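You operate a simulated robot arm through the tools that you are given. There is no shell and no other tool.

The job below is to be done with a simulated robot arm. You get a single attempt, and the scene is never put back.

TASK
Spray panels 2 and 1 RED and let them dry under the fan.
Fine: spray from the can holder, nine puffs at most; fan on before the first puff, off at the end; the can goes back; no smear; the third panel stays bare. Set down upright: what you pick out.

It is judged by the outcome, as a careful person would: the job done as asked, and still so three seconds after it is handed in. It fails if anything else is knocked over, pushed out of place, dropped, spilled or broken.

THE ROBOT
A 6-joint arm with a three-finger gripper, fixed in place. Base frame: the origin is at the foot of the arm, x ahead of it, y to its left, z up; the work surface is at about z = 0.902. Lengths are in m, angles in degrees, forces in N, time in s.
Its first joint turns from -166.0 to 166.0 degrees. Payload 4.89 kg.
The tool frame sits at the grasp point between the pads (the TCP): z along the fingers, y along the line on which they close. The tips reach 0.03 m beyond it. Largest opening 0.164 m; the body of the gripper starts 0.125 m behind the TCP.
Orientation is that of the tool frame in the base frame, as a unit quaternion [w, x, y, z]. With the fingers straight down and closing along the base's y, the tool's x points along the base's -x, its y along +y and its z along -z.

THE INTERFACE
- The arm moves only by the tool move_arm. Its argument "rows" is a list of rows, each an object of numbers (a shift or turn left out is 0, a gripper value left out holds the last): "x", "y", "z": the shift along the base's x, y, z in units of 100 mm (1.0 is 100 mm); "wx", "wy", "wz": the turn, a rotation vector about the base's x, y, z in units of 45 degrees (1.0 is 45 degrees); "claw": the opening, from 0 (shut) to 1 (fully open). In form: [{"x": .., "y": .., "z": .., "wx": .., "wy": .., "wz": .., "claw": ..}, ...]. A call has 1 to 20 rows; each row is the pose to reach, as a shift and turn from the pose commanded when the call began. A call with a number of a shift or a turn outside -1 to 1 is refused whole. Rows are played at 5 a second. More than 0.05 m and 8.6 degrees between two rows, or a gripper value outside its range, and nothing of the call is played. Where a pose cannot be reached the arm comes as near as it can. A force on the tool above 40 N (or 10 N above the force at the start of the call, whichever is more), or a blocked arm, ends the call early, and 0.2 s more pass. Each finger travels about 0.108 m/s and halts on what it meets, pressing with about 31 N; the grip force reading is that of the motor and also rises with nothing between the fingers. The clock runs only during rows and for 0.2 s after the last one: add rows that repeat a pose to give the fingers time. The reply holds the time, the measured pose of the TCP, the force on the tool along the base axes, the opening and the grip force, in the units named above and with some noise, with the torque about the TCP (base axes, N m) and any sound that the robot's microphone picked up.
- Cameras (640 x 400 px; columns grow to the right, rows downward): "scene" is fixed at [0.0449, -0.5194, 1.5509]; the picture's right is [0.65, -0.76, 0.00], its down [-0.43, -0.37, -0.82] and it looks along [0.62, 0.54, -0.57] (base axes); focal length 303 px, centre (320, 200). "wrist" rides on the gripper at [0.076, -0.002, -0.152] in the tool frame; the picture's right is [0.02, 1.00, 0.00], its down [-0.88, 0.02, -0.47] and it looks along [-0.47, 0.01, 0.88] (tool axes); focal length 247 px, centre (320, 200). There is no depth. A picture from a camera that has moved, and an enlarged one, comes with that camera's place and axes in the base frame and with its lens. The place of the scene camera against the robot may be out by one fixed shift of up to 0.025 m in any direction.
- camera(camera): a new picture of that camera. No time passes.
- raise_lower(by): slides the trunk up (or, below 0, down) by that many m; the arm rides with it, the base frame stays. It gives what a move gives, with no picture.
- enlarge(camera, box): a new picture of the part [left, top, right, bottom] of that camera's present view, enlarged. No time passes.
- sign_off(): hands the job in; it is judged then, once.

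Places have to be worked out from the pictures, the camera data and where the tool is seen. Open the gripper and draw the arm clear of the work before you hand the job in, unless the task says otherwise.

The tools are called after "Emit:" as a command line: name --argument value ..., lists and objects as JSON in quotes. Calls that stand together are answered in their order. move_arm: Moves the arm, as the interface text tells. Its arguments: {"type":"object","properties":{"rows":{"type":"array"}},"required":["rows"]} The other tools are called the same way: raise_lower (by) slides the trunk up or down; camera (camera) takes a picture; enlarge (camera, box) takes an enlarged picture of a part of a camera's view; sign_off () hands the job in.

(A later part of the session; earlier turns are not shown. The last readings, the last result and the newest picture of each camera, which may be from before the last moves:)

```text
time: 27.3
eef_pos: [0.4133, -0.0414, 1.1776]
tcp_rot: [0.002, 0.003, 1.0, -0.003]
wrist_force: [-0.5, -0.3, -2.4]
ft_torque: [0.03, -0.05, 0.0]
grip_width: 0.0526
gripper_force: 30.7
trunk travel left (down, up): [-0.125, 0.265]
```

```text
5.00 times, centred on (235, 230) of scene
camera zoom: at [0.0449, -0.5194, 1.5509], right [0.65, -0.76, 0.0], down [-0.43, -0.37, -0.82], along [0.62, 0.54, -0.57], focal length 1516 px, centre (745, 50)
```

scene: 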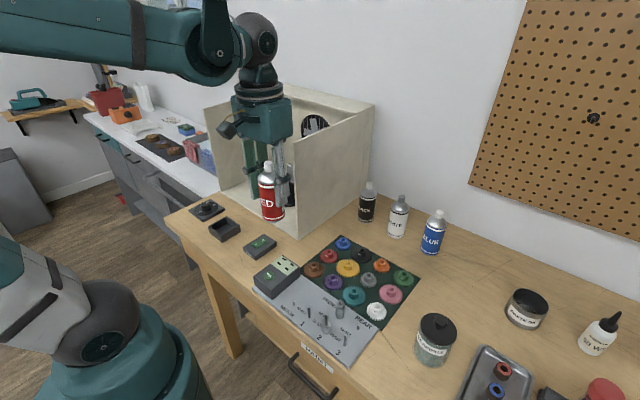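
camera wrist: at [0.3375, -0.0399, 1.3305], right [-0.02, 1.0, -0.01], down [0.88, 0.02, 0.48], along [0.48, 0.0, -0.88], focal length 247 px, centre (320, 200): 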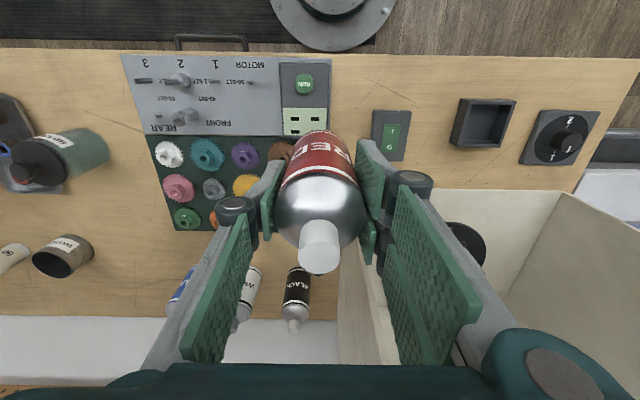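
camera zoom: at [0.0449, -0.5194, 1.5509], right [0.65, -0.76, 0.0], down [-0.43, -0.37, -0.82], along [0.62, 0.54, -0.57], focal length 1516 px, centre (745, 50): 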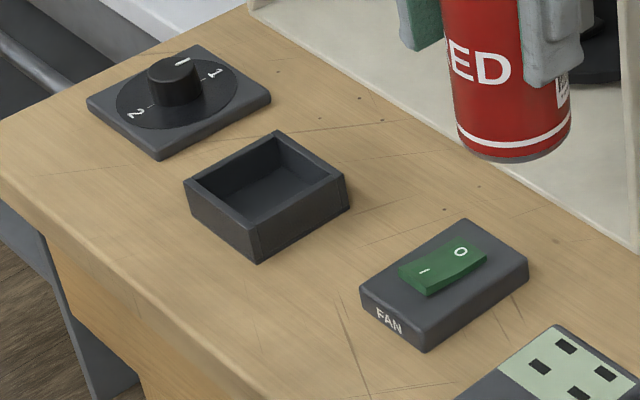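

The holder's rim centre works out at about (0.4145, 0.219), rim z≈0.928, with roughly 63 mm inside for the 52.5 mm can. Moving over it.

Emit:
move_arm --rows '[{"y": 0.45}, {"y": 0.85}, {"y": 1}]'

Emit:
move_arm --rows '[{"y": 0.4}, {"y": 0.8}, {"y": 1}]'

Emit:
move_arm --rows '[{"y": 0.4}, {"y": 0.6, "z": -0.2}, {"y": 0.6, "z": -0.6}, {"y": 0.6, "z": -0.9}, {"y": 0.6, "z": -0.9}]'

Emit:
camera --camera "wrist"

Emit:
enlarge --camera "scene" --box '[170, 130, 290, 260]'

```text
time: 28.1
eef_pos: [0.4158, 0.0603, 1.1805]
tcp_rot: [0.002, 0.003, 1.0, -0.004]
wrist_force: [0.4, -0.2, -0.6]
ft_torque: [0.02, -0.01, 0.01]
grip_width: 0.0527
gripper_force: 30.7
trunk travel left (down, up): [-0.125, 0.265]
```

```text
time: 28.9
eef_pos: [0.4164, 0.1594, 1.1802]
tcp_rot: [0.001, 0.003, 1.0, -0.003]
wrist_force: [0.2, -0.3, -1.4]
ft_torque: [0.05, -0.02, 0.02]
grip_width: 0.0525
gripper_force: 30.7
trunk travel left (down, up): [-0.125, 0.265]
```

```text
time: 30.1
eef_pos: [0.4159, 0.2184, 1.0878]
tcp_rot: [0.002, 0.002, 1.0, -0.003]
wrist_force: [-0.1, 1.2, -1.9]
ft_torque: [-0.03, 0.01, 0.0]
grip_width: 0.0526
gripper_force: 30.7
trunk travel left (down, up): [-0.125, 0.265]
```

```text
taken
camera wrist: at [0.3394, 0.2178, 1.2396], right [-0.02, 1.0, -0.01], down [0.88, 0.02, 0.48], along [0.48, 0.0, -0.88], focal length 247 px, centre (320, 200)
```

wrist: 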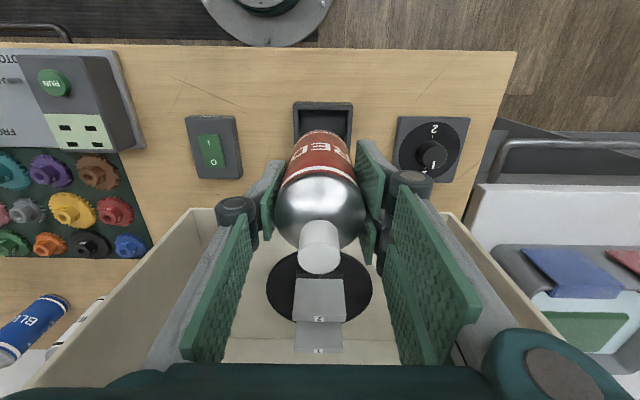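

```text
3.08 times, centred on (230, 195) of scene
camera zoom: at [0.0449, -0.5194, 1.5509], right [0.65, -0.76, 0.0], down [-0.43, -0.37, -0.82], along [0.62, 0.54, -0.57], focal length 933 px, centre (597, 215)
```

zoom: 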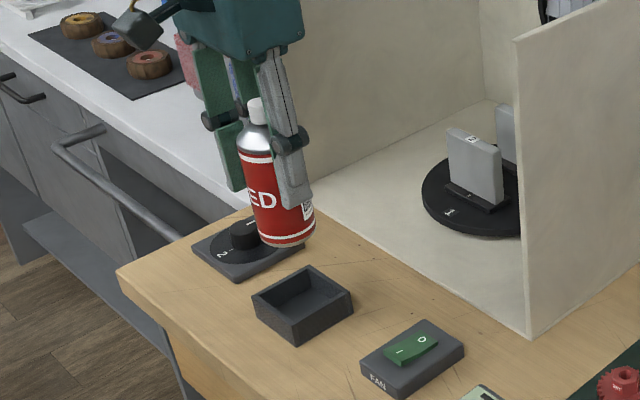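

Aligned: the holder's −x rim reads x≈0.3785, centre (0.415, 0.219). Descending to just above the rim floor.

Emit:
move_arm --rows '[{"x": -0.02, "y": 0.0, "z": -0.35}, {"x": -0.02, "z": -0.6}, {"x": -0.02, "z": -0.7}, {"x": -0.02, "z": -0.8}, {"x": -0.02, "z": -0.9}, {"x": -0.02, "z": -0.9}]'

Emit:
enlarge --camera "scene" --box '[180, 160, 280, 260]'

```text
time: 31.5
eef_pos: [0.4117, 0.2188, 0.9972]
tcp_rot: [0.002, 0.003, 1.0, -0.003]
wrist_force: [-0.3, -0.1, -2.1]
ft_torque: [0.03, 0.01, 0.01]
grip_width: 0.0527
gripper_force: 31.1
trunk travel left (down, up): [-0.125, 0.265]
```

```text
4.00 times, centred on (230, 210) of scene
camera zoom: at [0.0449, -0.5194, 1.5509], right [0.65, -0.76, 0.0], down [-0.43, -0.37, -0.82], along [0.62, 0.54, -0.57], focal length 1213 px, centre (680, 160)
```

zoom: 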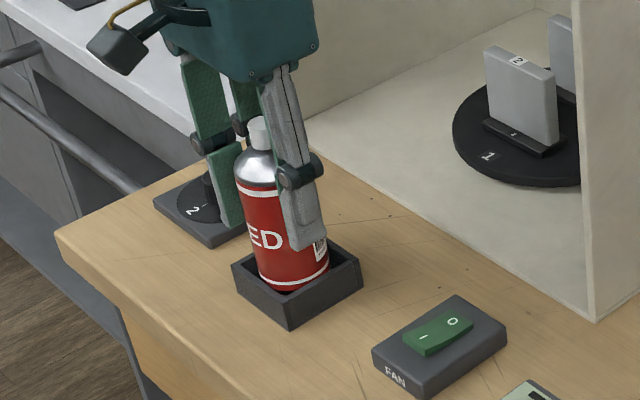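

The can is inside the rim. Lowering slowly to feel the floor.

Emit:
move_arm --rows '[{"z": -0.03}, {"z": -0.06}, {"z": -0.09}, {"z": -0.12}, {"z": -0.12}]'

```text
time: 32.7
eef_pos: [0.4123, 0.2184, 0.9873]
tcp_rot: [0.001, 0.002, 1.0, -0.004]
wrist_force: [0.6, -0.1, -1.7]
ft_torque: [0.04, -0.01, 0.04]
grip_width: 0.0527
gripper_force: 31.2
trunk travel left (down, up): [-0.125, 0.265]
```

Emit:
move_arm --rows '[{"z": -0.015}, {"z": -0.03}, {"z": -0.045}, {"z": -0.045}]'

```text
time: 33.7
eef_pos: [0.4123, 0.2186, 0.9836]
tcp_rot: [0.003, 0.002, 1.0, -0.004]
wrist_force: [-1.4, 1.6, 24.3]
ft_torque: [0.1, 0.01, 0.01]
grip_width: 0.0527
gripper_force: 31.1
trunk travel left (down, up): [-0.125, 0.265]
```

Floor contact felt (24 N at z≈0.984). Backing off a hair and opening.

Emit:
move_arm --rows '[{"z": 0.015}, {"z": 0.015, "claw": 0.4}, {"z": 0.015, "claw": 0.55}, {"z": 0.015, "claw": 0.6}, {"z": 0.015, "claw": 0.6}]'

Emit:
camera --camera "wrist"

Emit:
enlarge --camera "scene" --box '[180, 160, 280, 260]'

```text
time: 34.9
eef_pos: [0.4137, 0.221, 0.9843]
tcp_rot: [0.002, 0.003, 1.0, -0.003]
wrist_force: [-1.2, -0.2, 1.1]
ft_torque: [0.0, 0.0, -0.03]
grip_width: 0.0983
gripper_force: 0.0
trunk travel left (down, up): [-0.125, 0.265]
```

```text
taken
camera wrist: at [0.3363, 0.2193, 1.136], right [-0.02, 1.0, -0.01], down [0.88, 0.02, 0.48], along [0.48, 0.0, -0.88], focal length 247 px, centre (320, 200)
```

wrist: 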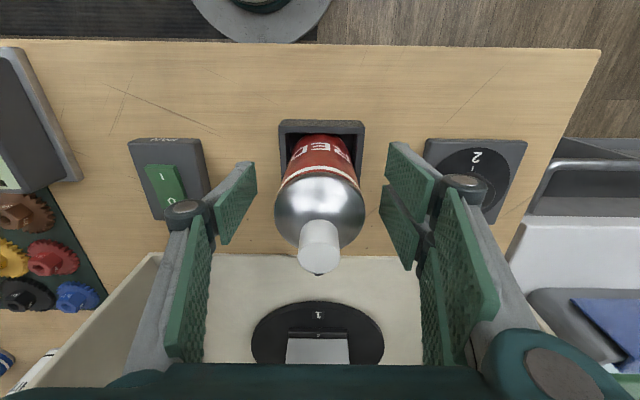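

```text
4.00 times, centred on (230, 210) of scene
camera zoom: at [0.0449, -0.5194, 1.5509], right [0.65, -0.76, 0.0], down [-0.43, -0.37, -0.82], along [0.62, 0.54, -0.57], focal length 1213 px, centre (680, 160)
```

zoom: 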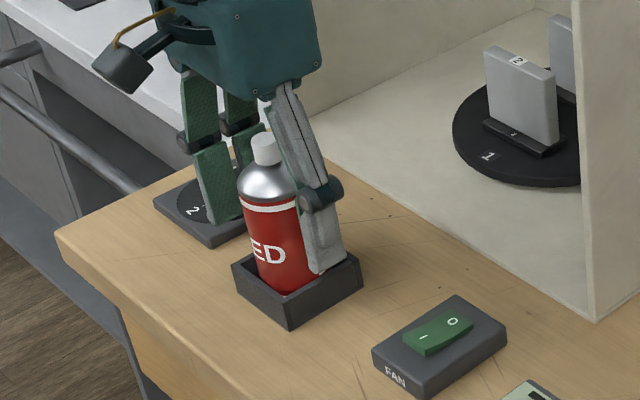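

The can stands in the holder with its nozzle facing the booth. Rising clear, then moving over the fan switch with the fingers shut.

Emit:
move_arm --rows '[{"z": 0.4}, {"z": 0.8}, {"z": 1}]'

Emit:
move_arm --rows '[{"z": 0.3}, {"z": 0.3, "y": -0.4}, {"z": 0.3, "y": -0.8, "claw": 0}, {"z": 0.3, "y": -1, "claw": 0}]'

Emit:
move_arm --rows '[{"y": -0.44, "z": -0.1}, {"y": -0.44, "z": -0.5}, {"y": -0.44, "z": -0.7}, {"y": -0.44, "z": -0.7}]'

Emit:
camera --camera "wrist"

Emit:
enlarge --camera "scene" --box '[190, 150, 310, 270]'

```text
time: 35.7
eef_pos: [0.4145, 0.2185, 1.0849]
tcp_rot: [0.002, 0.003, 1.0, -0.004]
wrist_force: [0.4, -0.5, 1.8]
ft_torque: [-0.05, 0.05, -0.01]
grip_width: 0.0983
gripper_force: 0.1
trunk travel left (down, up): [-0.125, 0.265]
```

```text
time: 36.7
eef_pos: [0.4127, 0.1192, 1.113]
tcp_rot: [0.001, 0.003, 1.0, -0.004]
wrist_force: [-0.5, 0.5, -0.1]
ft_torque: [-0.07, 0.06, -0.07]
grip_width: 0.0001
gripper_force: 30.8
trunk travel left (down, up): [-0.125, 0.265]
```

```text
time: 37.7
eef_pos: [0.4117, 0.0744, 1.0428]
tcp_rot: [0.002, 0.003, 1.0, -0.003]
wrist_force: [-0.5, -0.1, -0.1]
ft_torque: [-0.01, 0.01, 0.02]
grip_width: 0.0001
gripper_force: 31.1
trunk travel left (down, up): [-0.125, 0.265]
```

```text
taken
camera wrist: at [0.3365, 0.0739, 1.195], right [-0.02, 1.0, -0.01], down [0.88, 0.02, 0.48], along [0.48, 0.0, -0.88], focal length 247 px, centre (320, 200)
```

wrist: 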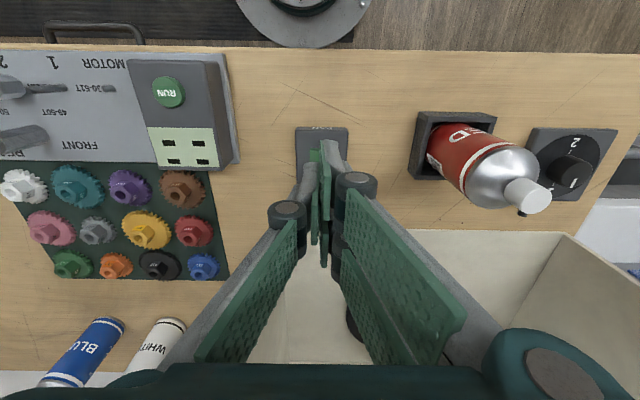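

```text
3.33 times, centred on (250, 210) of scene
camera zoom: at [0.0449, -0.5194, 1.5509], right [0.65, -0.76, 0.0], down [-0.43, -0.37, -0.82], along [0.62, 0.54, -0.57], focal length 1011 px, centre (553, 167)
```

zoom: 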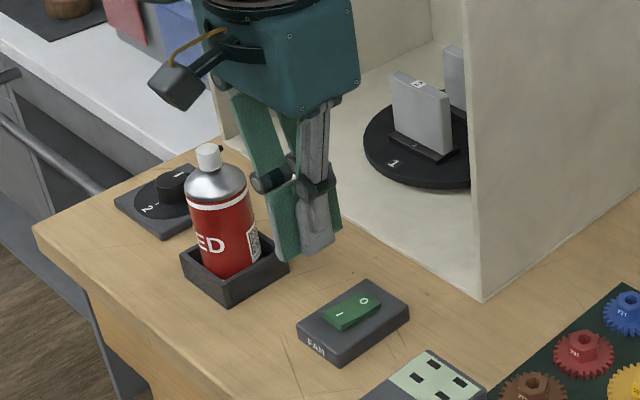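

The can's black nozzle clearly points to the booth (+x). The rocker's I end (near side) is raised, so the fan is off; I lower the closed fingers onto the I end, gradually.

Emit:
move_arm --rows '[{"x": 0.05, "z": -0.2}, {"x": 0.05, "z": -0.4}, {"x": 0.05, "z": -0.6}, {"x": 0.05, "z": -0.65}, {"x": 0.05, "z": -0.65}]'

Emit:
enlarge --camera "scene" --box '[210, 190, 310, 270]'

Emit:
camera --camera "wrist"

```text
time: 38.9
eef_pos: [0.4179, 0.0761, 0.98]
tcp_rot: [0.001, 0.003, 1.0, -0.003]
wrist_force: [-0.2, -0.4, 0.2]
ft_torque: [0.01, 0.06, 0.0]
grip_width: 0.0
gripper_force: 31.1
trunk travel left (down, up): [-0.125, 0.265]
```

```text
5.00 times, centred on (260, 230) of scene
camera zoom: at [0.0449, -0.5194, 1.5509], right [0.65, -0.76, 0.0], down [-0.43, -0.37, -0.82], along [0.62, 0.54, -0.57], focal length 1516 px, centre (620, 50)
```

zoom: 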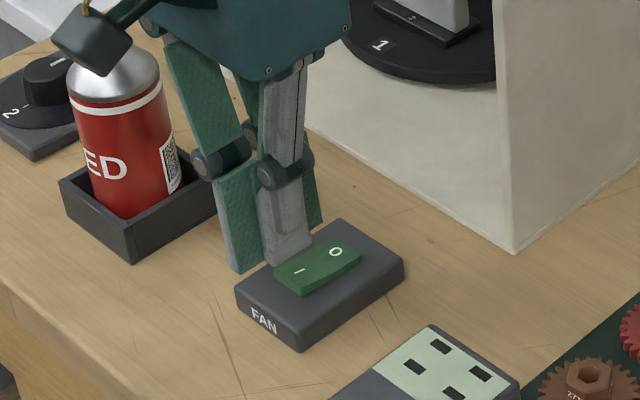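

```text
taken
camera wrist: at [0.3417, 0.0754, 1.1308], right [-0.02, 1.0, -0.01], down [0.88, 0.02, 0.48], along [0.48, 0.0, -0.88], focal length 247 px, centre (320, 200)
```

wrist: 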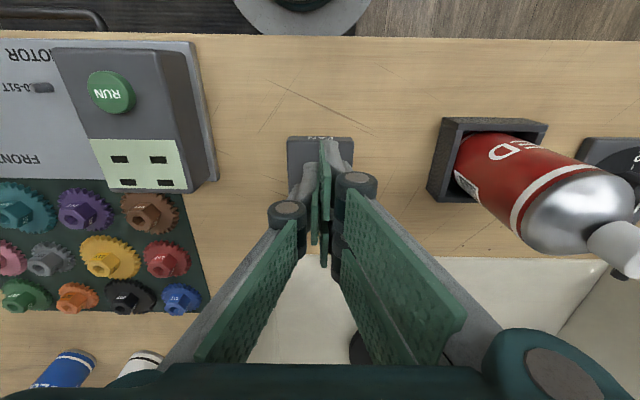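

Tips are a couple of centimetres above the I end. Pressing down slowly, watching force and sound.

Emit:
move_arm --rows '[{"z": -0.04}, {"z": -0.08}, {"z": -0.12}, {"z": -0.15}, {"z": -0.15}]'

Emit:
enlarge --camera "scene" --box '[210, 190, 310, 270]'

```text
time: 40.1
eef_pos: [0.4176, 0.0763, 0.9634]
tcp_rot: [0.002, 0.003, 1.0, -0.004]
wrist_force: [-0.6, 0.6, 0.1]
ft_torque: [-0.02, 0.0, 0.03]
grip_width: 0.0
gripper_force: 30.9
trunk travel left (down, up): [-0.125, 0.265]
```

```text
5.00 times, centred on (260, 230) of scene
camera zoom: at [0.0449, -0.5194, 1.5509], right [0.65, -0.76, 0.0], down [-0.43, -0.37, -0.82], along [0.62, 0.54, -0.57], focal length 1516 px, centre (620, 50)
```

zoom: 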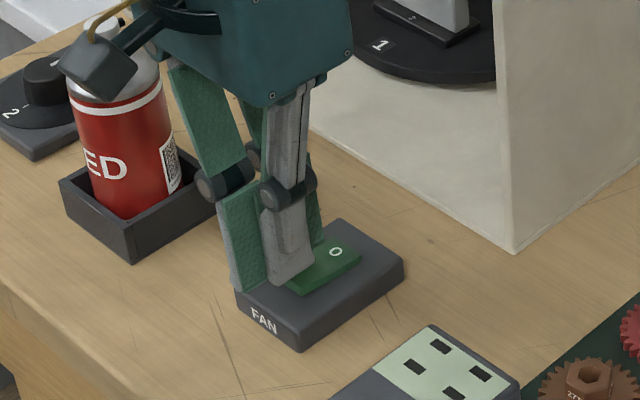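

Emit:
move_arm --rows '[{"z": -0.03}, {"z": -0.05}, {"z": -0.07}, {"z": -0.09}, {"z": -0.09}]'

Emit:
enlarge --camera "scene" --box '[210, 190, 310, 270]'

```text
time: 41.3
eef_pos: [0.4178, 0.0753, 0.9545]
tcp_rot: [0.002, 0.003, 1.0, -0.004]
wrist_force: [0.0, -0.8, 0.4]
ft_torque: [-0.03, -0.01, -0.01]
grip_width: 0.0001
gripper_force: 30.9
trunk travel left (down, up): [-0.125, 0.265]
```

```text
5.00 times, centred on (260, 230) of scene
camera zoom: at [0.0449, -0.5194, 1.5509], right [0.65, -0.76, 0.0], down [-0.43, -0.37, -0.82], along [0.62, 0.54, -0.57], focal length 1516 px, centre (620, 50)
```

zoom: 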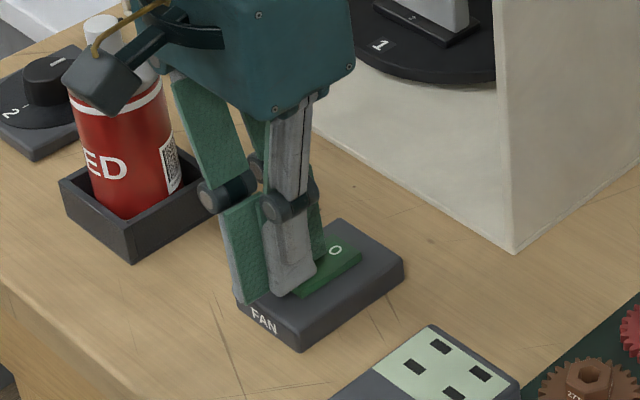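

Emit:
move_arm --rows '[{"z": -0.015}, {"z": -0.03}, {"z": -0.045}, {"z": -0.06}, {"z": -0.06}]'

Emit:
enlarge --camera "scene" --box '[210, 190, 310, 270]'

```text
time: 41.9
eef_pos: [0.4186, 0.0767, 0.954]
tcp_rot: [0.002, 0.002, 1.0, -0.003]
wrist_force: [-10.9, -2.9, 39.5]
ft_torque: [0.01, -0.55, -0.03]
grip_width: 0.006
gripper_force: 44.9
trunk travel left (down, up): [-0.125, 0.265]
stopped in row 2: the force on the tool passed its limit at 46 N (the readings are from after the stop); the commanded pose is now the measured one
```

```text
5.00 times, centred on (260, 230) of scene
camera zoom: at [0.0449, -0.5194, 1.5509], right [0.65, -0.76, 0.0], down [-0.43, -0.37, -0.82], along [0.62, 0.54, -0.57], focal length 1516 px, centre (620, 50)
```

zoom: 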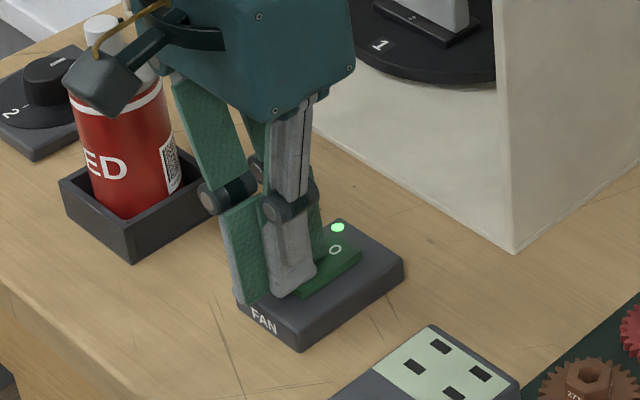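

The green lamp on the switch lit: the fan is on. Lifting off and checking the fan and switch.

Emit:
move_arm --rows '[{"z": 0.2}, {"z": 0.6}, {"z": 1}, {"z": 1}]'

Emit:
camera --camera "wrist"

Emit:
enlarge --camera "scene" --box '[190, 100, 350, 270]'

```text
time: 42.9
eef_pos: [0.4181, 0.0775, 1.0527]
tcp_rot: [0.001, 0.003, 1.0, -0.004]
wrist_force: [-0.6, -0.1, -0.2]
ft_torque: [0.01, 0.01, 0.01]
grip_width: 0.0
gripper_force: 45.2
trunk travel left (down, up): [-0.125, 0.265]
```

```text
taken
camera wrist: at [0.3423, 0.0772, 1.2046], right [-0.02, 1.0, -0.01], down [0.88, 0.02, 0.48], along [0.48, 0.0, -0.88], focal length 247 px, centre (320, 200)
```

wrist: 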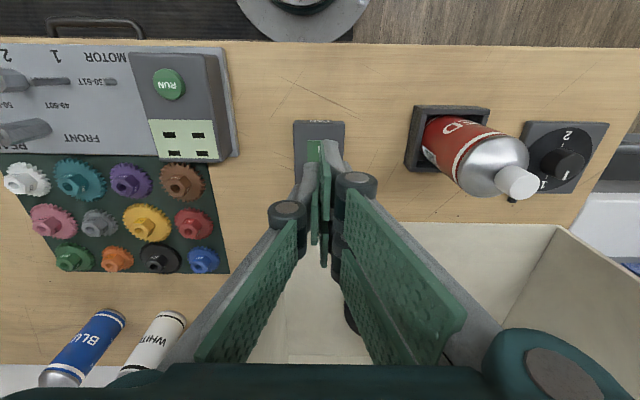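

```text
2.35 times, centred on (270, 185) of scene
camera zoom: at [0.0449, -0.5194, 1.5509], right [0.65, -0.76, 0.0], down [-0.43, -0.37, -0.82], along [0.62, 0.54, -0.57], focal length 714 px, centre (438, 235)
```

zoom: 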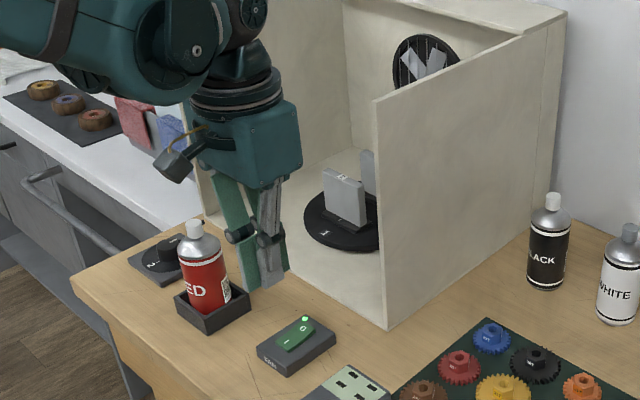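

Fan is turning and its lamp is lit. Now I'll locate the cap precisely before pressing.

Emit:
enlarge --camera "wrist" --box '[395, 90, 555, 215]'

Emit:
enlarge --camera "scene" --box '[260, 110, 360, 210]'

```text
3.20 times, centred on (475, 152) of wrist
camera zoom: at [0.3423, 0.0772, 1.2046], right [-0.02, 1.0, -0.01], down [0.88, 0.02, 0.48], along [0.48, 0.0, -0.88], focal length 790 px, centre (-176, 352)
```

zoom: 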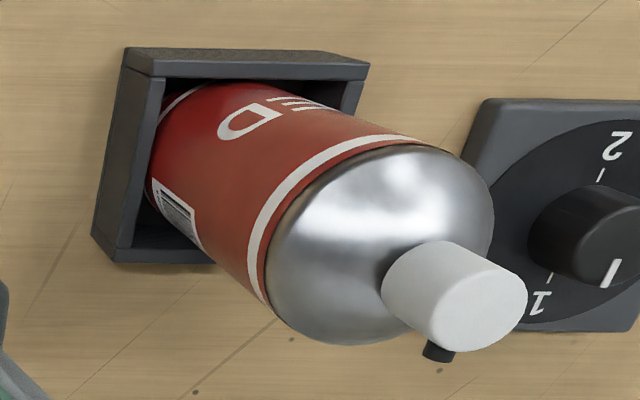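

```text
4.00 times, centred on (310, 160) of scene
camera zoom: at [0.0449, -0.5194, 1.5509], right [0.65, -0.76, 0.0], down [-0.43, -0.37, -0.82], along [0.62, 0.54, -0.57], focal length 1213 px, centre (360, 360)
```

zoom: 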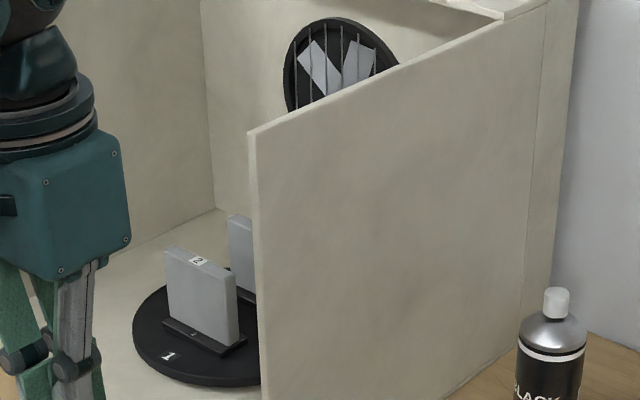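

Cap top centre is about (0.414, 0.219, 1.049). Moving the closed fingers above it, staying high first.

Emit:
move_arm --rows '[{"z": 0.4}, {"z": 0.8}, {"z": 0.8, "y": 0.45}, {"z": 0.8, "y": 0.9}, {"z": 0.8, "y": 0.9}]'

Emit:
move_arm --rows '[{"x": -0.04, "y": 0.4}, {"x": -0.04, "y": 0.515}, {"x": -0.04, "y": 0.515}]'

Emit:
camera --camera "wrist"

Emit:
enlarge --camera "scene" --box '[180, 130, 300, 250]'

```text
time: 44.1
eef_pos: [0.4211, 0.1678, 1.1327]
tcp_rot: [0.001, 0.003, 1.0, -0.003]
wrist_force: [-0.6, 0.3, 0.9]
ft_torque: [0.03, -0.02, 0.01]
grip_width: 0.0002
gripper_force: 45.3
trunk travel left (down, up): [-0.125, 0.265]
```

```text
time: 44.9
eef_pos: [0.4167, 0.2176, 1.1314]
tcp_rot: [0.002, 0.002, 1.0, -0.005]
wrist_force: [0.2, 0.0, 0.6]
ft_torque: [0.03, -0.02, -0.03]
grip_width: 0.0
gripper_force: 45.0
trunk travel left (down, up): [-0.125, 0.265]
```

```text
taken
camera wrist: at [0.3394, 0.2181, 1.2845], right [-0.02, 1.0, -0.01], down [0.88, 0.02, 0.48], along [0.48, 0.0, -0.88], focal length 247 px, centre (320, 200)
```

wrist: 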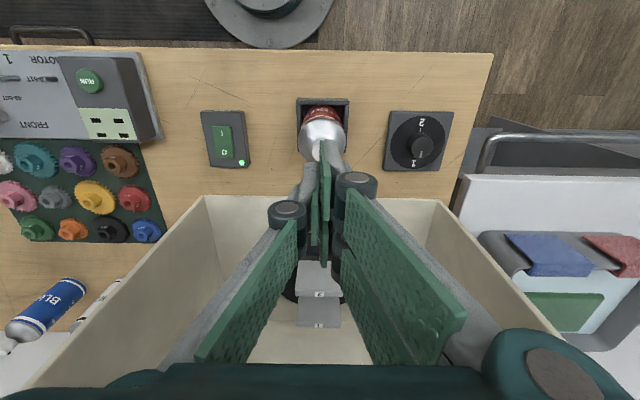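

```text
3.33 times, centred on (240, 190) of scene
camera zoom: at [0.0449, -0.5194, 1.5509], right [0.65, -0.76, 0.0], down [-0.43, -0.37, -0.82], along [0.62, 0.54, -0.57], focal length 1011 px, centre (587, 233)
```

zoom: 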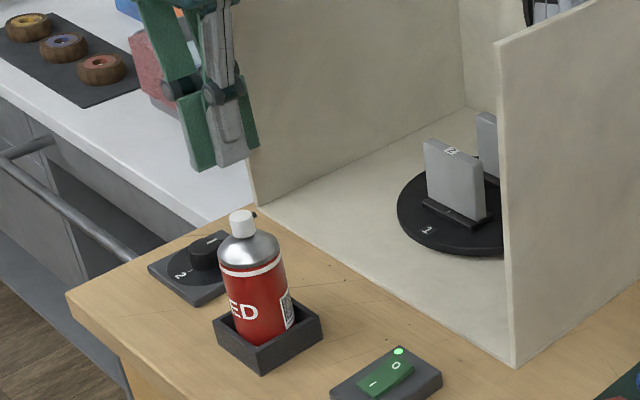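

The closed fingertips are over the cap and the nozzle points into the booth. Descending to just above it.

Emit:
move_arm --rows '[{"x": -0.02, "y": 0.01, "z": -0.2}, {"x": -0.02, "y": 0.01, "z": -0.38}, {"x": -0.02, "y": 0.01, "z": -0.42}, {"x": -0.02, "y": 0.01, "z": -0.42}]'

Emit:
enlarge --camera "scene" --box '[180, 130, 300, 250]'

Emit:
camera --camera "wrist"

```text
time: 45.9
eef_pos: [0.4145, 0.219, 1.091]
tcp_rot: [0.002, 0.002, 1.0, -0.003]
wrist_force: [0.0, 0.1, -0.8]
ft_torque: [0.0, -0.01, 0.0]
grip_width: 0.0
gripper_force: 44.8
trunk travel left (down, up): [-0.125, 0.265]
```

```text
3.33 times, centred on (240, 190) of scene
camera zoom: at [0.0449, -0.5194, 1.5509], right [0.65, -0.76, 0.0], down [-0.43, -0.37, -0.82], along [0.62, 0.54, -0.57], focal length 1011 px, centre (587, 233)
```

zoom: 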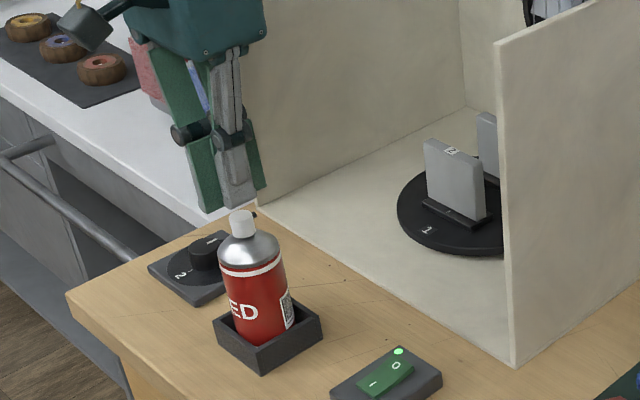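

```text
taken
camera wrist: at [0.3378, 0.2188, 1.2431], right [-0.02, 1.0, -0.01], down [0.88, 0.02, 0.48], along [0.48, 0.0, -0.88], focal length 247 px, centre (320, 200)
```

wrist: 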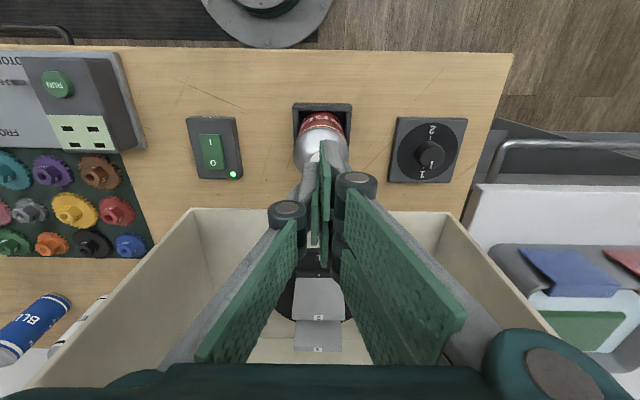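

Tips are about 12 mm above the cap. Pressing down in small steps.

Emit:
move_arm --rows '[{"z": -0.05}, {"z": -0.1}, {"z": -0.12}, {"z": -0.12}]'

Emit:
enlarge --camera "scene" --box '[180, 130, 300, 250]'

```text
time: 46.9
eef_pos: [0.4125, 0.2186, 1.0787]
tcp_rot: [0.002, 0.002, 1.0, -0.002]
wrist_force: [0.3, 1.1, -0.2]
ft_torque: [0.01, -0.03, -0.01]
grip_width: 0.0
gripper_force: 45.0
trunk travel left (down, up): [-0.125, 0.265]
```

```text
3.33 times, centred on (240, 190) of scene
camera zoom: at [0.0449, -0.5194, 1.5509], right [0.65, -0.76, 0.0], down [-0.43, -0.37, -0.82], along [0.62, 0.54, -0.57], focal length 1011 px, centre (587, 233)
```

zoom: 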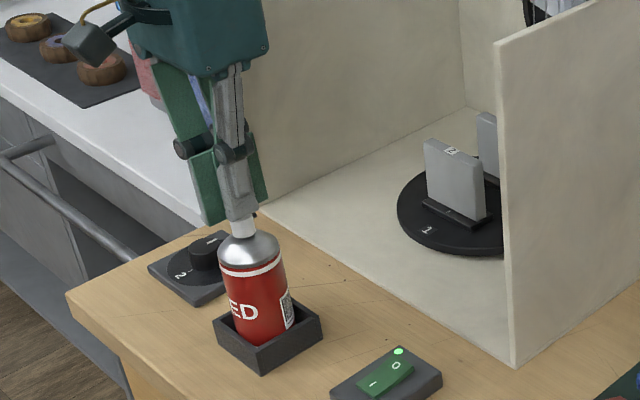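

Just at the cap. Pressing a few millimetres, one row at a time.

Emit:
move_arm --rows '[{"z": -0.015}, {"z": -0.03}]'

```text
time: 47.5
eef_pos: [0.414, 0.219, 1.0766]
tcp_rot: [0.002, 0.003, 1.0, -0.004]
wrist_force: [-0.2, -0.8, -0.2]
ft_torque: [0.04, 0.03, 0.04]
grip_width: 0.0
gripper_force: 45.1
trunk travel left (down, up): [-0.125, 0.265]
```

Emit:
move_arm --rows '[{"z": -0.015}, {"z": -0.03}]'

```text
time: 48.1
eef_pos: [0.4124, 0.2189, 1.0728]
tcp_rot: [0.002, 0.002, 1.0, -0.004]
wrist_force: [0.6, 0.3, 1.1]
ft_torque: [0.01, 0.0, -0.03]
grip_width: 0.0061
gripper_force: 31.1
trunk travel left (down, up): [-0.125, 0.265]
heard: click
```

A click, with the tips at z≈1.043. Checking what happened on the panel.

Emit:
enlarge --camera "scene" --box '[180, 130, 300, 250]'

Emit:
camera --camera "wrist"

```text
3.33 times, centred on (240, 190) of scene
camera zoom: at [0.0449, -0.5194, 1.5509], right [0.65, -0.76, 0.0], down [-0.43, -0.37, -0.82], along [0.62, 0.54, -0.57], focal length 1011 px, centre (587, 233)
```

zoom: 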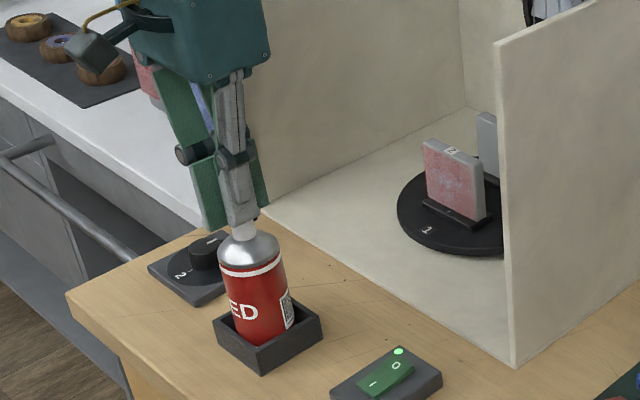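

```text
taken
camera wrist: at [0.3366, 0.2182, 1.2247], right [-0.02, 1.0, -0.01], down [0.88, 0.02, 0.48], along [0.48, 0.0, -0.88], focal length 247 px, centre (320, 200)
```

wrist: 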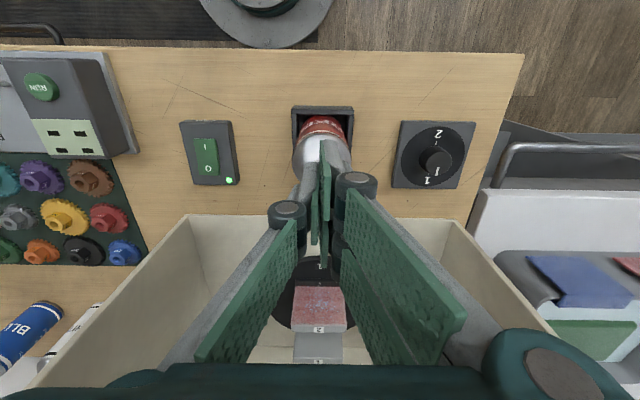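

Puff 1 landed: panel 2 is lightly covered in red. I'll release and look at the coverage.

Emit:
move_arm --rows '[{"z": 0.03}, {"z": 0.08}, {"z": 0.08}]'

Emit:
enlarge --camera "scene" --box '[250, 150, 320, 215]'

Emit:
enlarge --camera "scene" --box '[200, 170, 270, 250]'

```text
time: 48.9
eef_pos: [0.4117, 0.2191, 1.0802]
tcp_rot: [0.002, 0.002, 1.0, -0.003]
wrist_force: [0.0, 0.0, -0.2]
ft_torque: [0.03, 0.02, 0.04]
grip_width: 0.0
gripper_force: 31.4
trunk travel left (down, up): [-0.125, 0.265]
```

```text
6.15 times, centred on (285, 182) of scene
camera zoom: at [0.0449, -0.5194, 1.5509], right [0.65, -0.76, 0.0], down [-0.43, -0.37, -0.82], along [0.62, 0.54, -0.57], focal length 1866 px, centre (535, 308)
```

zoom: 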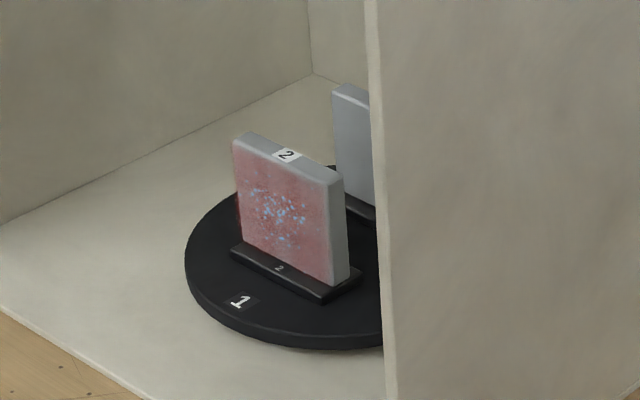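

```text
5.00 times, centred on (235, 210) of scene
camera zoom: at [0.0449, -0.5194, 1.5509], right [0.65, -0.76, 0.0], down [-0.43, -0.37, -0.82], along [0.62, 0.54, -0.57], focal length 1516 px, centre (745, 150)
```

zoom: 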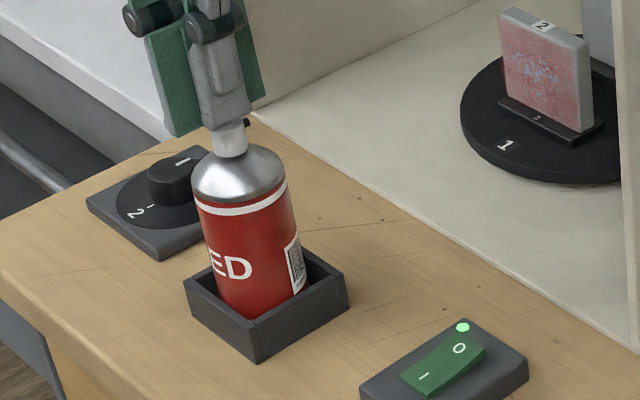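

Coverage after one puff is thin and speckled. Second puff: press and release.

Emit:
move_arm --rows '[{"z": -0.05}, {"z": -0.08}, {"z": -0.03}, {"z": 0.0}, {"z": 0.0}]'

Emit:
enlarge --camera "scene" --box '[250, 150, 320, 215]'

```text
time: 50.1
eef_pos: [0.413, 0.2176, 1.0803]
tcp_rot: [0.001, 0.003, 1.0, -0.004]
wrist_force: [0.4, -0.9, 0.1]
ft_torque: [0.0, -0.04, 0.01]
grip_width: 0.0001
gripper_force: 31.2
trunk travel left (down, up): [-0.125, 0.265]
heard: click
```

```text
6.15 times, centred on (285, 182) of scene
camera zoom: at [0.0449, -0.5194, 1.5509], right [0.65, -0.76, 0.0], down [-0.43, -0.37, -0.82], along [0.62, 0.54, -0.57], focal length 1866 px, centre (535, 308)
```

zoom: 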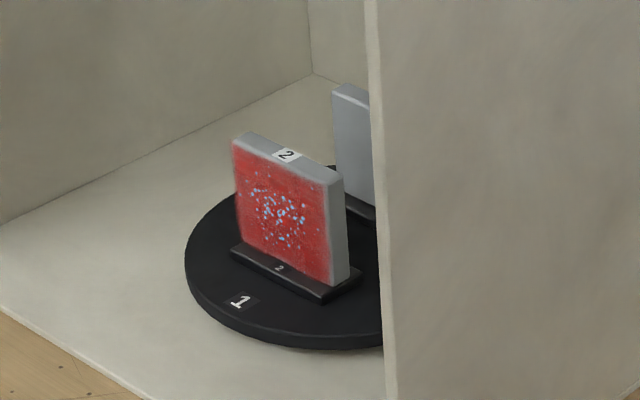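

Two puffs in; panel 2 is redder but still slightly mottled. Third puff.

Emit:
move_arm --rows '[{"z": -0.05}, {"z": -0.08}, {"z": -0.03}, {"z": 0.0}, {"z": 0.0}]'

Emit:
enlarge --camera "scene" --box '[250, 150, 320, 215]'

Emit:
camera --camera "wrist"

```text
time: 51.3
eef_pos: [0.4133, 0.219, 1.081]
tcp_rot: [0.001, 0.002, 1.0, -0.003]
wrist_force: [0.5, -0.3, 0.5]
ft_torque: [0.0, 0.0, -0.01]
grip_width: 0.0002
gripper_force: 31.8
trunk travel left (down, up): [-0.125, 0.265]
heard: click
```

```text
6.15 times, centred on (285, 182) of scene
camera zoom: at [0.0449, -0.5194, 1.5509], right [0.65, -0.76, 0.0], down [-0.43, -0.37, -0.82], along [0.62, 0.54, -0.57], focal length 1866 px, centre (535, 308)
```

zoom: 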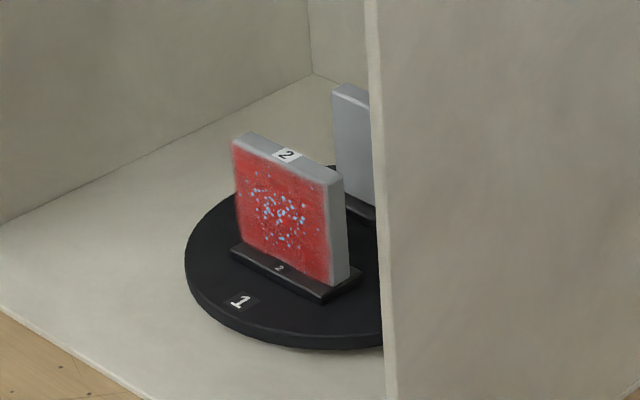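

```text
taken
camera wrist: at [0.3364, 0.2183, 1.2325], right [-0.02, 1.0, -0.01], down [0.88, 0.02, 0.48], along [0.48, 0.0, -0.88], focal length 247 px, centre (320, 200)
```

wrist: 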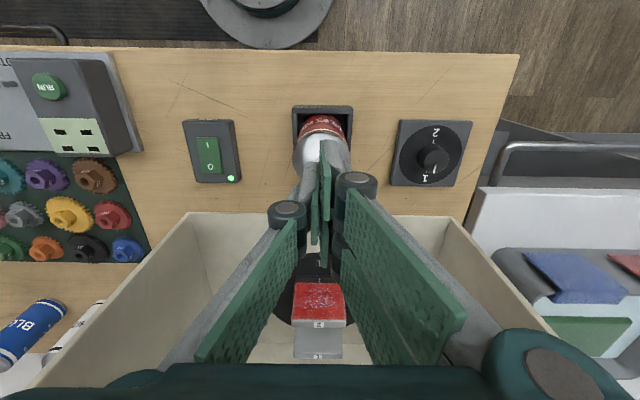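

Emit:
enlarge --camera "scene" --box '[270, 165, 296, 200]'

Emit:
enlarge --camera "wrist" --box '[280, 265, 360, 370]'

```text
11.43 times, centred on (283, 182) of scene
camera zoom: at [0.0449, -0.5194, 1.5509], right [0.65, -0.76, 0.0], down [-0.43, -0.37, -0.82], along [0.62, 0.54, -0.57], focal length 3466 px, centre (743, 400)
```

zoom: 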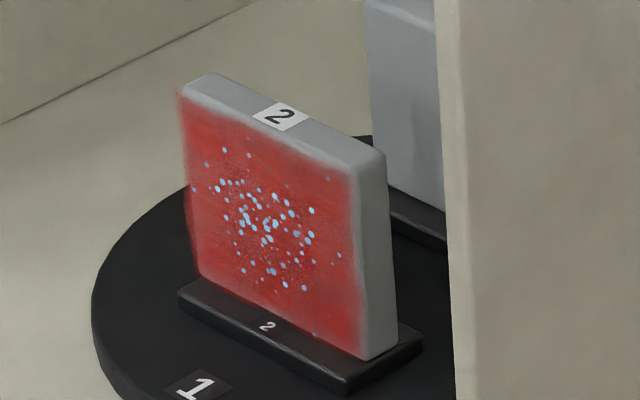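

```text
3.81 times, centred on (320, 318) of wrist
camera zoom: at [0.3364, 0.2183, 1.2325], right [-0.02, 1.0, -0.01], down [0.88, 0.02, 0.48], along [0.48, 0.0, -0.88], focal length 941 px, centre (320, -248)
```

zoom: 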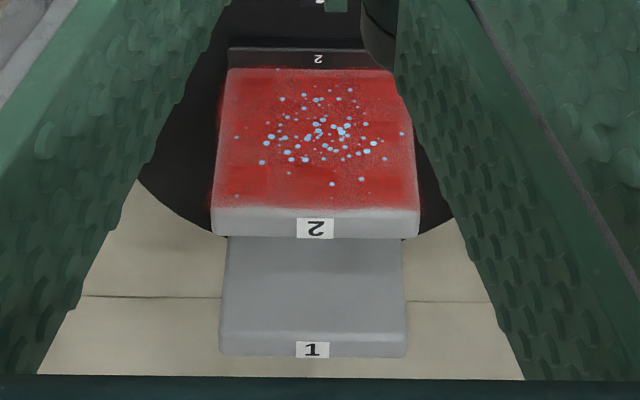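

Three puffs give a near-solid red face with wet glints. I'll lift away from the cap, wait a few seconds and watch how it dries before deciding on another puff.

Emit:
move_arm --rows '[{"z": 0.3}, {"z": 0.5}, {"z": 0.5}, {"z": 0.5}, {"z": 0.5}, {"z": 0.5}, {"z": 0.5}, {"z": 0.5}, {"z": 0.5}, {"z": 0.5}, {"z": 0.5}, {"z": 0.5}, {"z": 0.5}, {"z": 0.5}, {"z": 0.5}, {"z": 0.5}, {"z": 0.5}, {"z": 0.5}, {"z": 0.5}, {"z": 0.5}]'

Emit:
enlarge --camera "scene" --box '[270, 165, 296, 200]'

Emit:
camera --camera "wrist"

```text
time: 55.5
eef_pos: [0.4142, 0.2185, 1.1305]
tcp_rot: [0.002, 0.003, 1.0, -0.003]
wrist_force: [-0.3, 0.5, -0.6]
ft_torque: [-0.02, 0.02, 0.0]
grip_width: 0.0
gripper_force: 31.1
trunk travel left (down, up): [-0.125, 0.265]
```

```text
11.43 times, centred on (283, 182) of scene
camera zoom: at [0.0449, -0.5194, 1.5509], right [0.65, -0.76, 0.0], down [-0.43, -0.37, -0.82], along [0.62, 0.54, -0.57], focal length 3466 px, centre (743, 400)
```

zoom: 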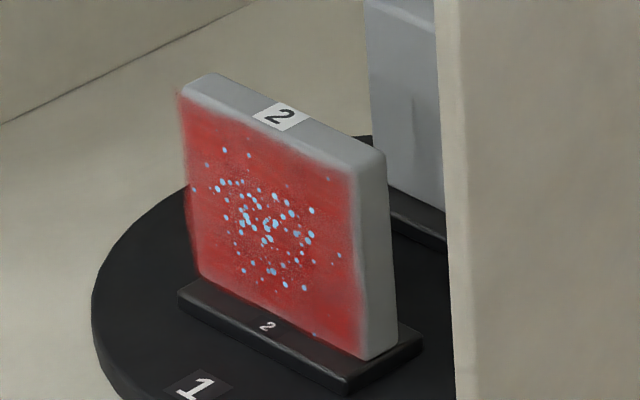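

```text
taken
camera wrist: at [0.3383, 0.2187, 1.2828], right [-0.02, 1.0, -0.01], down [0.88, 0.02, 0.48], along [0.48, 0.0, -0.88], focal length 247 px, centre (320, 200)
```

wrist: 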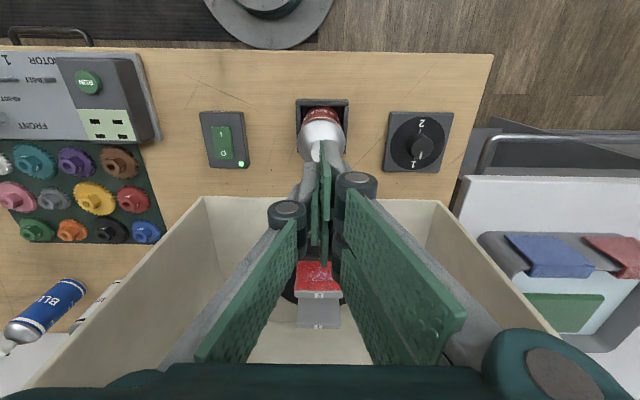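

The face is red but with paler edges and it is still wet. Budget allows four per panel (8 of 9), so I'll give panel 2 a fourth puff and compare.

Emit:
move_arm --rows '[{"z": -0.3}, {"z": -0.5}, {"z": -0.55}, {"z": -0.58}, {"z": -0.5}, {"z": -0.3}, {"z": 0}, {"z": 0}]'

Emit:
enlarge --camera "scene" --box '[270, 165, 296, 200]'

Emit:
enlarge --camera "scene" --box '[250, 150, 320, 215]'

```text
time: 57.3
eef_pos: [0.4126, 0.2173, 1.1302]
tcp_rot: [0.002, 0.001, 1.0, -0.004]
wrist_force: [-0.7, 0.2, 0.6]
ft_torque: [0.02, 0.01, 0.01]
grip_width: 0.0
gripper_force: 30.7
trunk travel left (down, up): [-0.125, 0.265]
heard: click
```

```text
11.43 times, centred on (283, 182) of scene
camera zoom: at [0.0449, -0.5194, 1.5509], right [0.65, -0.76, 0.0], down [-0.43, -0.37, -0.82], along [0.62, 0.54, -0.57], focal length 3466 px, centre (743, 400)
```

zoom: 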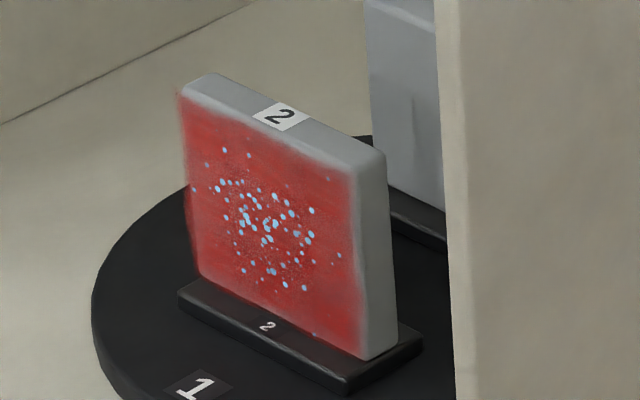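

```text
6.15 times, centred on (285, 182) of scene
camera zoom: at [0.0449, -0.5194, 1.5509], right [0.65, -0.76, 0.0], down [-0.43, -0.37, -0.82], along [0.62, 0.54, -0.57], focal length 1866 px, centre (535, 308)
```

zoom: 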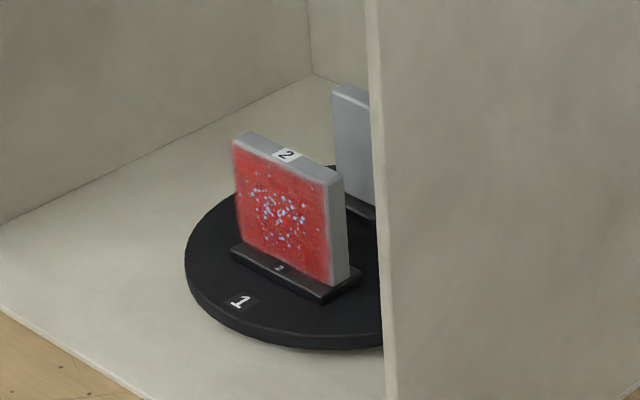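

No visible change between puffs 3 and 4, so the coat is saturated. Four puffs used. Next the dial: I'll zoom on it to plan the grasp of the knob.

Emit:
enlarge --camera "wrist" --box '[370, 95, 470, 185]'

Emit:
enlarge --camera "scene" --box '[180, 185, 240, 225]'

```text
4.44 times, centred on (420, 140) of wrist
camera zoom: at [0.3353, 0.2173, 1.2832], right [-0.02, 1.0, -0.01], down [0.88, 0.02, 0.48], along [0.48, 0.0, -0.88], focal length 1098 px, centre (-124, 467)
```

zoom: 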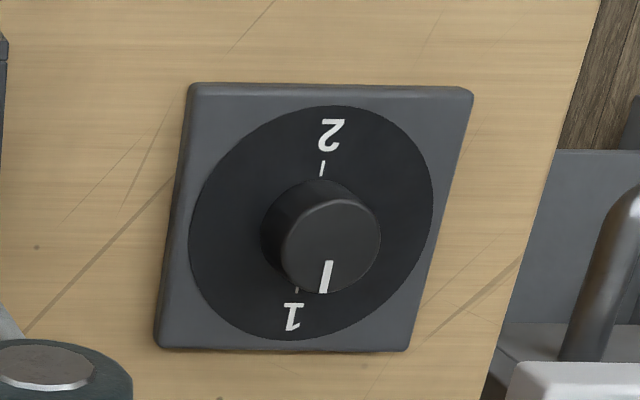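

```text
10.00 times, centred on (210, 205) of scene
camera zoom: at [0.0449, -0.5194, 1.5509], right [0.65, -0.76, 0.0], down [-0.43, -0.37, -0.82], along [0.62, 0.54, -0.57], focal length 3033 px, centre (1420, 150)
```

zoom: 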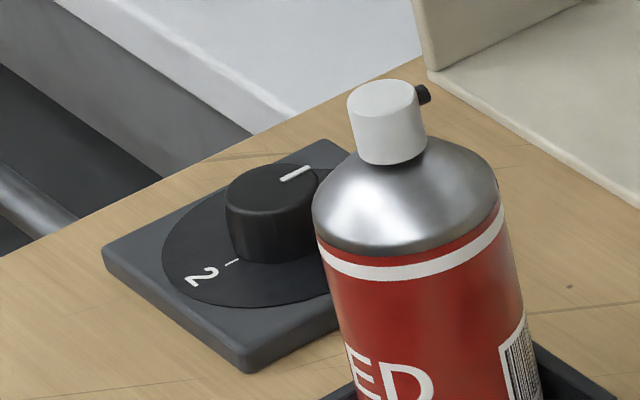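

The knob is about 38 mm wide at (0.437, 0.361), top z≈0.937. I'll move over it with the fingers partly opened.

Emit:
move_arm --rows '[{"y": 0.45, "x": 0.08}, {"y": 0.9, "x": 0.16, "claw": 0.5}, {"y": 1, "x": 0.2, "claw": 0.5}, {"y": 1, "x": 0.2}]'

Emit:
move_arm --rows '[{"y": 0.42, "x": 0.04}, {"y": 0.42, "x": 0.04, "z": -0.4}, {"y": 0.42, "x": 0.04, "z": -0.8}, {"y": 0.42, "x": 0.04, "z": -1}, {"y": 0.42, "x": 0.04, "z": -1}]'

Emit:
camera --camera "wrist"

Emit:
enlarge --camera "scene" --box '[160, 130, 300, 260]'

```text
time: 58.3
eef_pos: [0.4344, 0.318, 1.1301]
tcp_rot: [0.001, 0.003, 1.0, -0.003]
wrist_force: [-0.3, 0.0, -0.5]
ft_torque: [-0.1, 0.08, -0.03]
grip_width: 0.0819
gripper_force: 0.0
trunk travel left (down, up): [-0.125, 0.265]
```

```text
time: 59.5
eef_pos: [0.4357, 0.3603, 1.0289]
tcp_rot: [0.001, 0.002, 1.0, -0.004]
wrist_force: [-1.1, -0.5, -0.3]
ft_torque: [-0.04, 0.04, -0.02]
grip_width: 0.082
gripper_force: 0.1
trunk travel left (down, up): [-0.125, 0.265]
```

```text
taken
camera wrist: at [0.359, 0.3602, 1.18], right [-0.02, 1.0, -0.01], down [0.88, 0.02, 0.48], along [0.48, 0.0, -0.88], focal length 247 px, centre (320, 200)
```

wrist: 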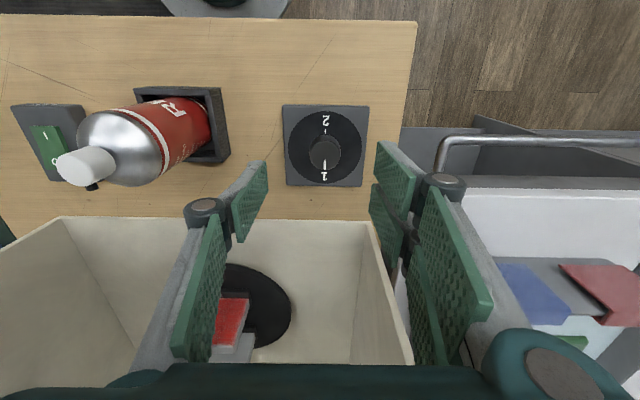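

```text
3.08 times, centred on (230, 195) of scene
camera zoom: at [0.0449, -0.5194, 1.5509], right [0.65, -0.76, 0.0], down [-0.43, -0.37, -0.82], along [0.62, 0.54, -0.57], focal length 933 px, centre (597, 215)
```

zoom: 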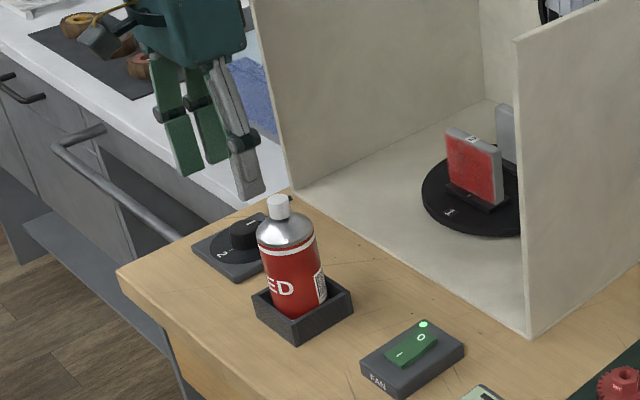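

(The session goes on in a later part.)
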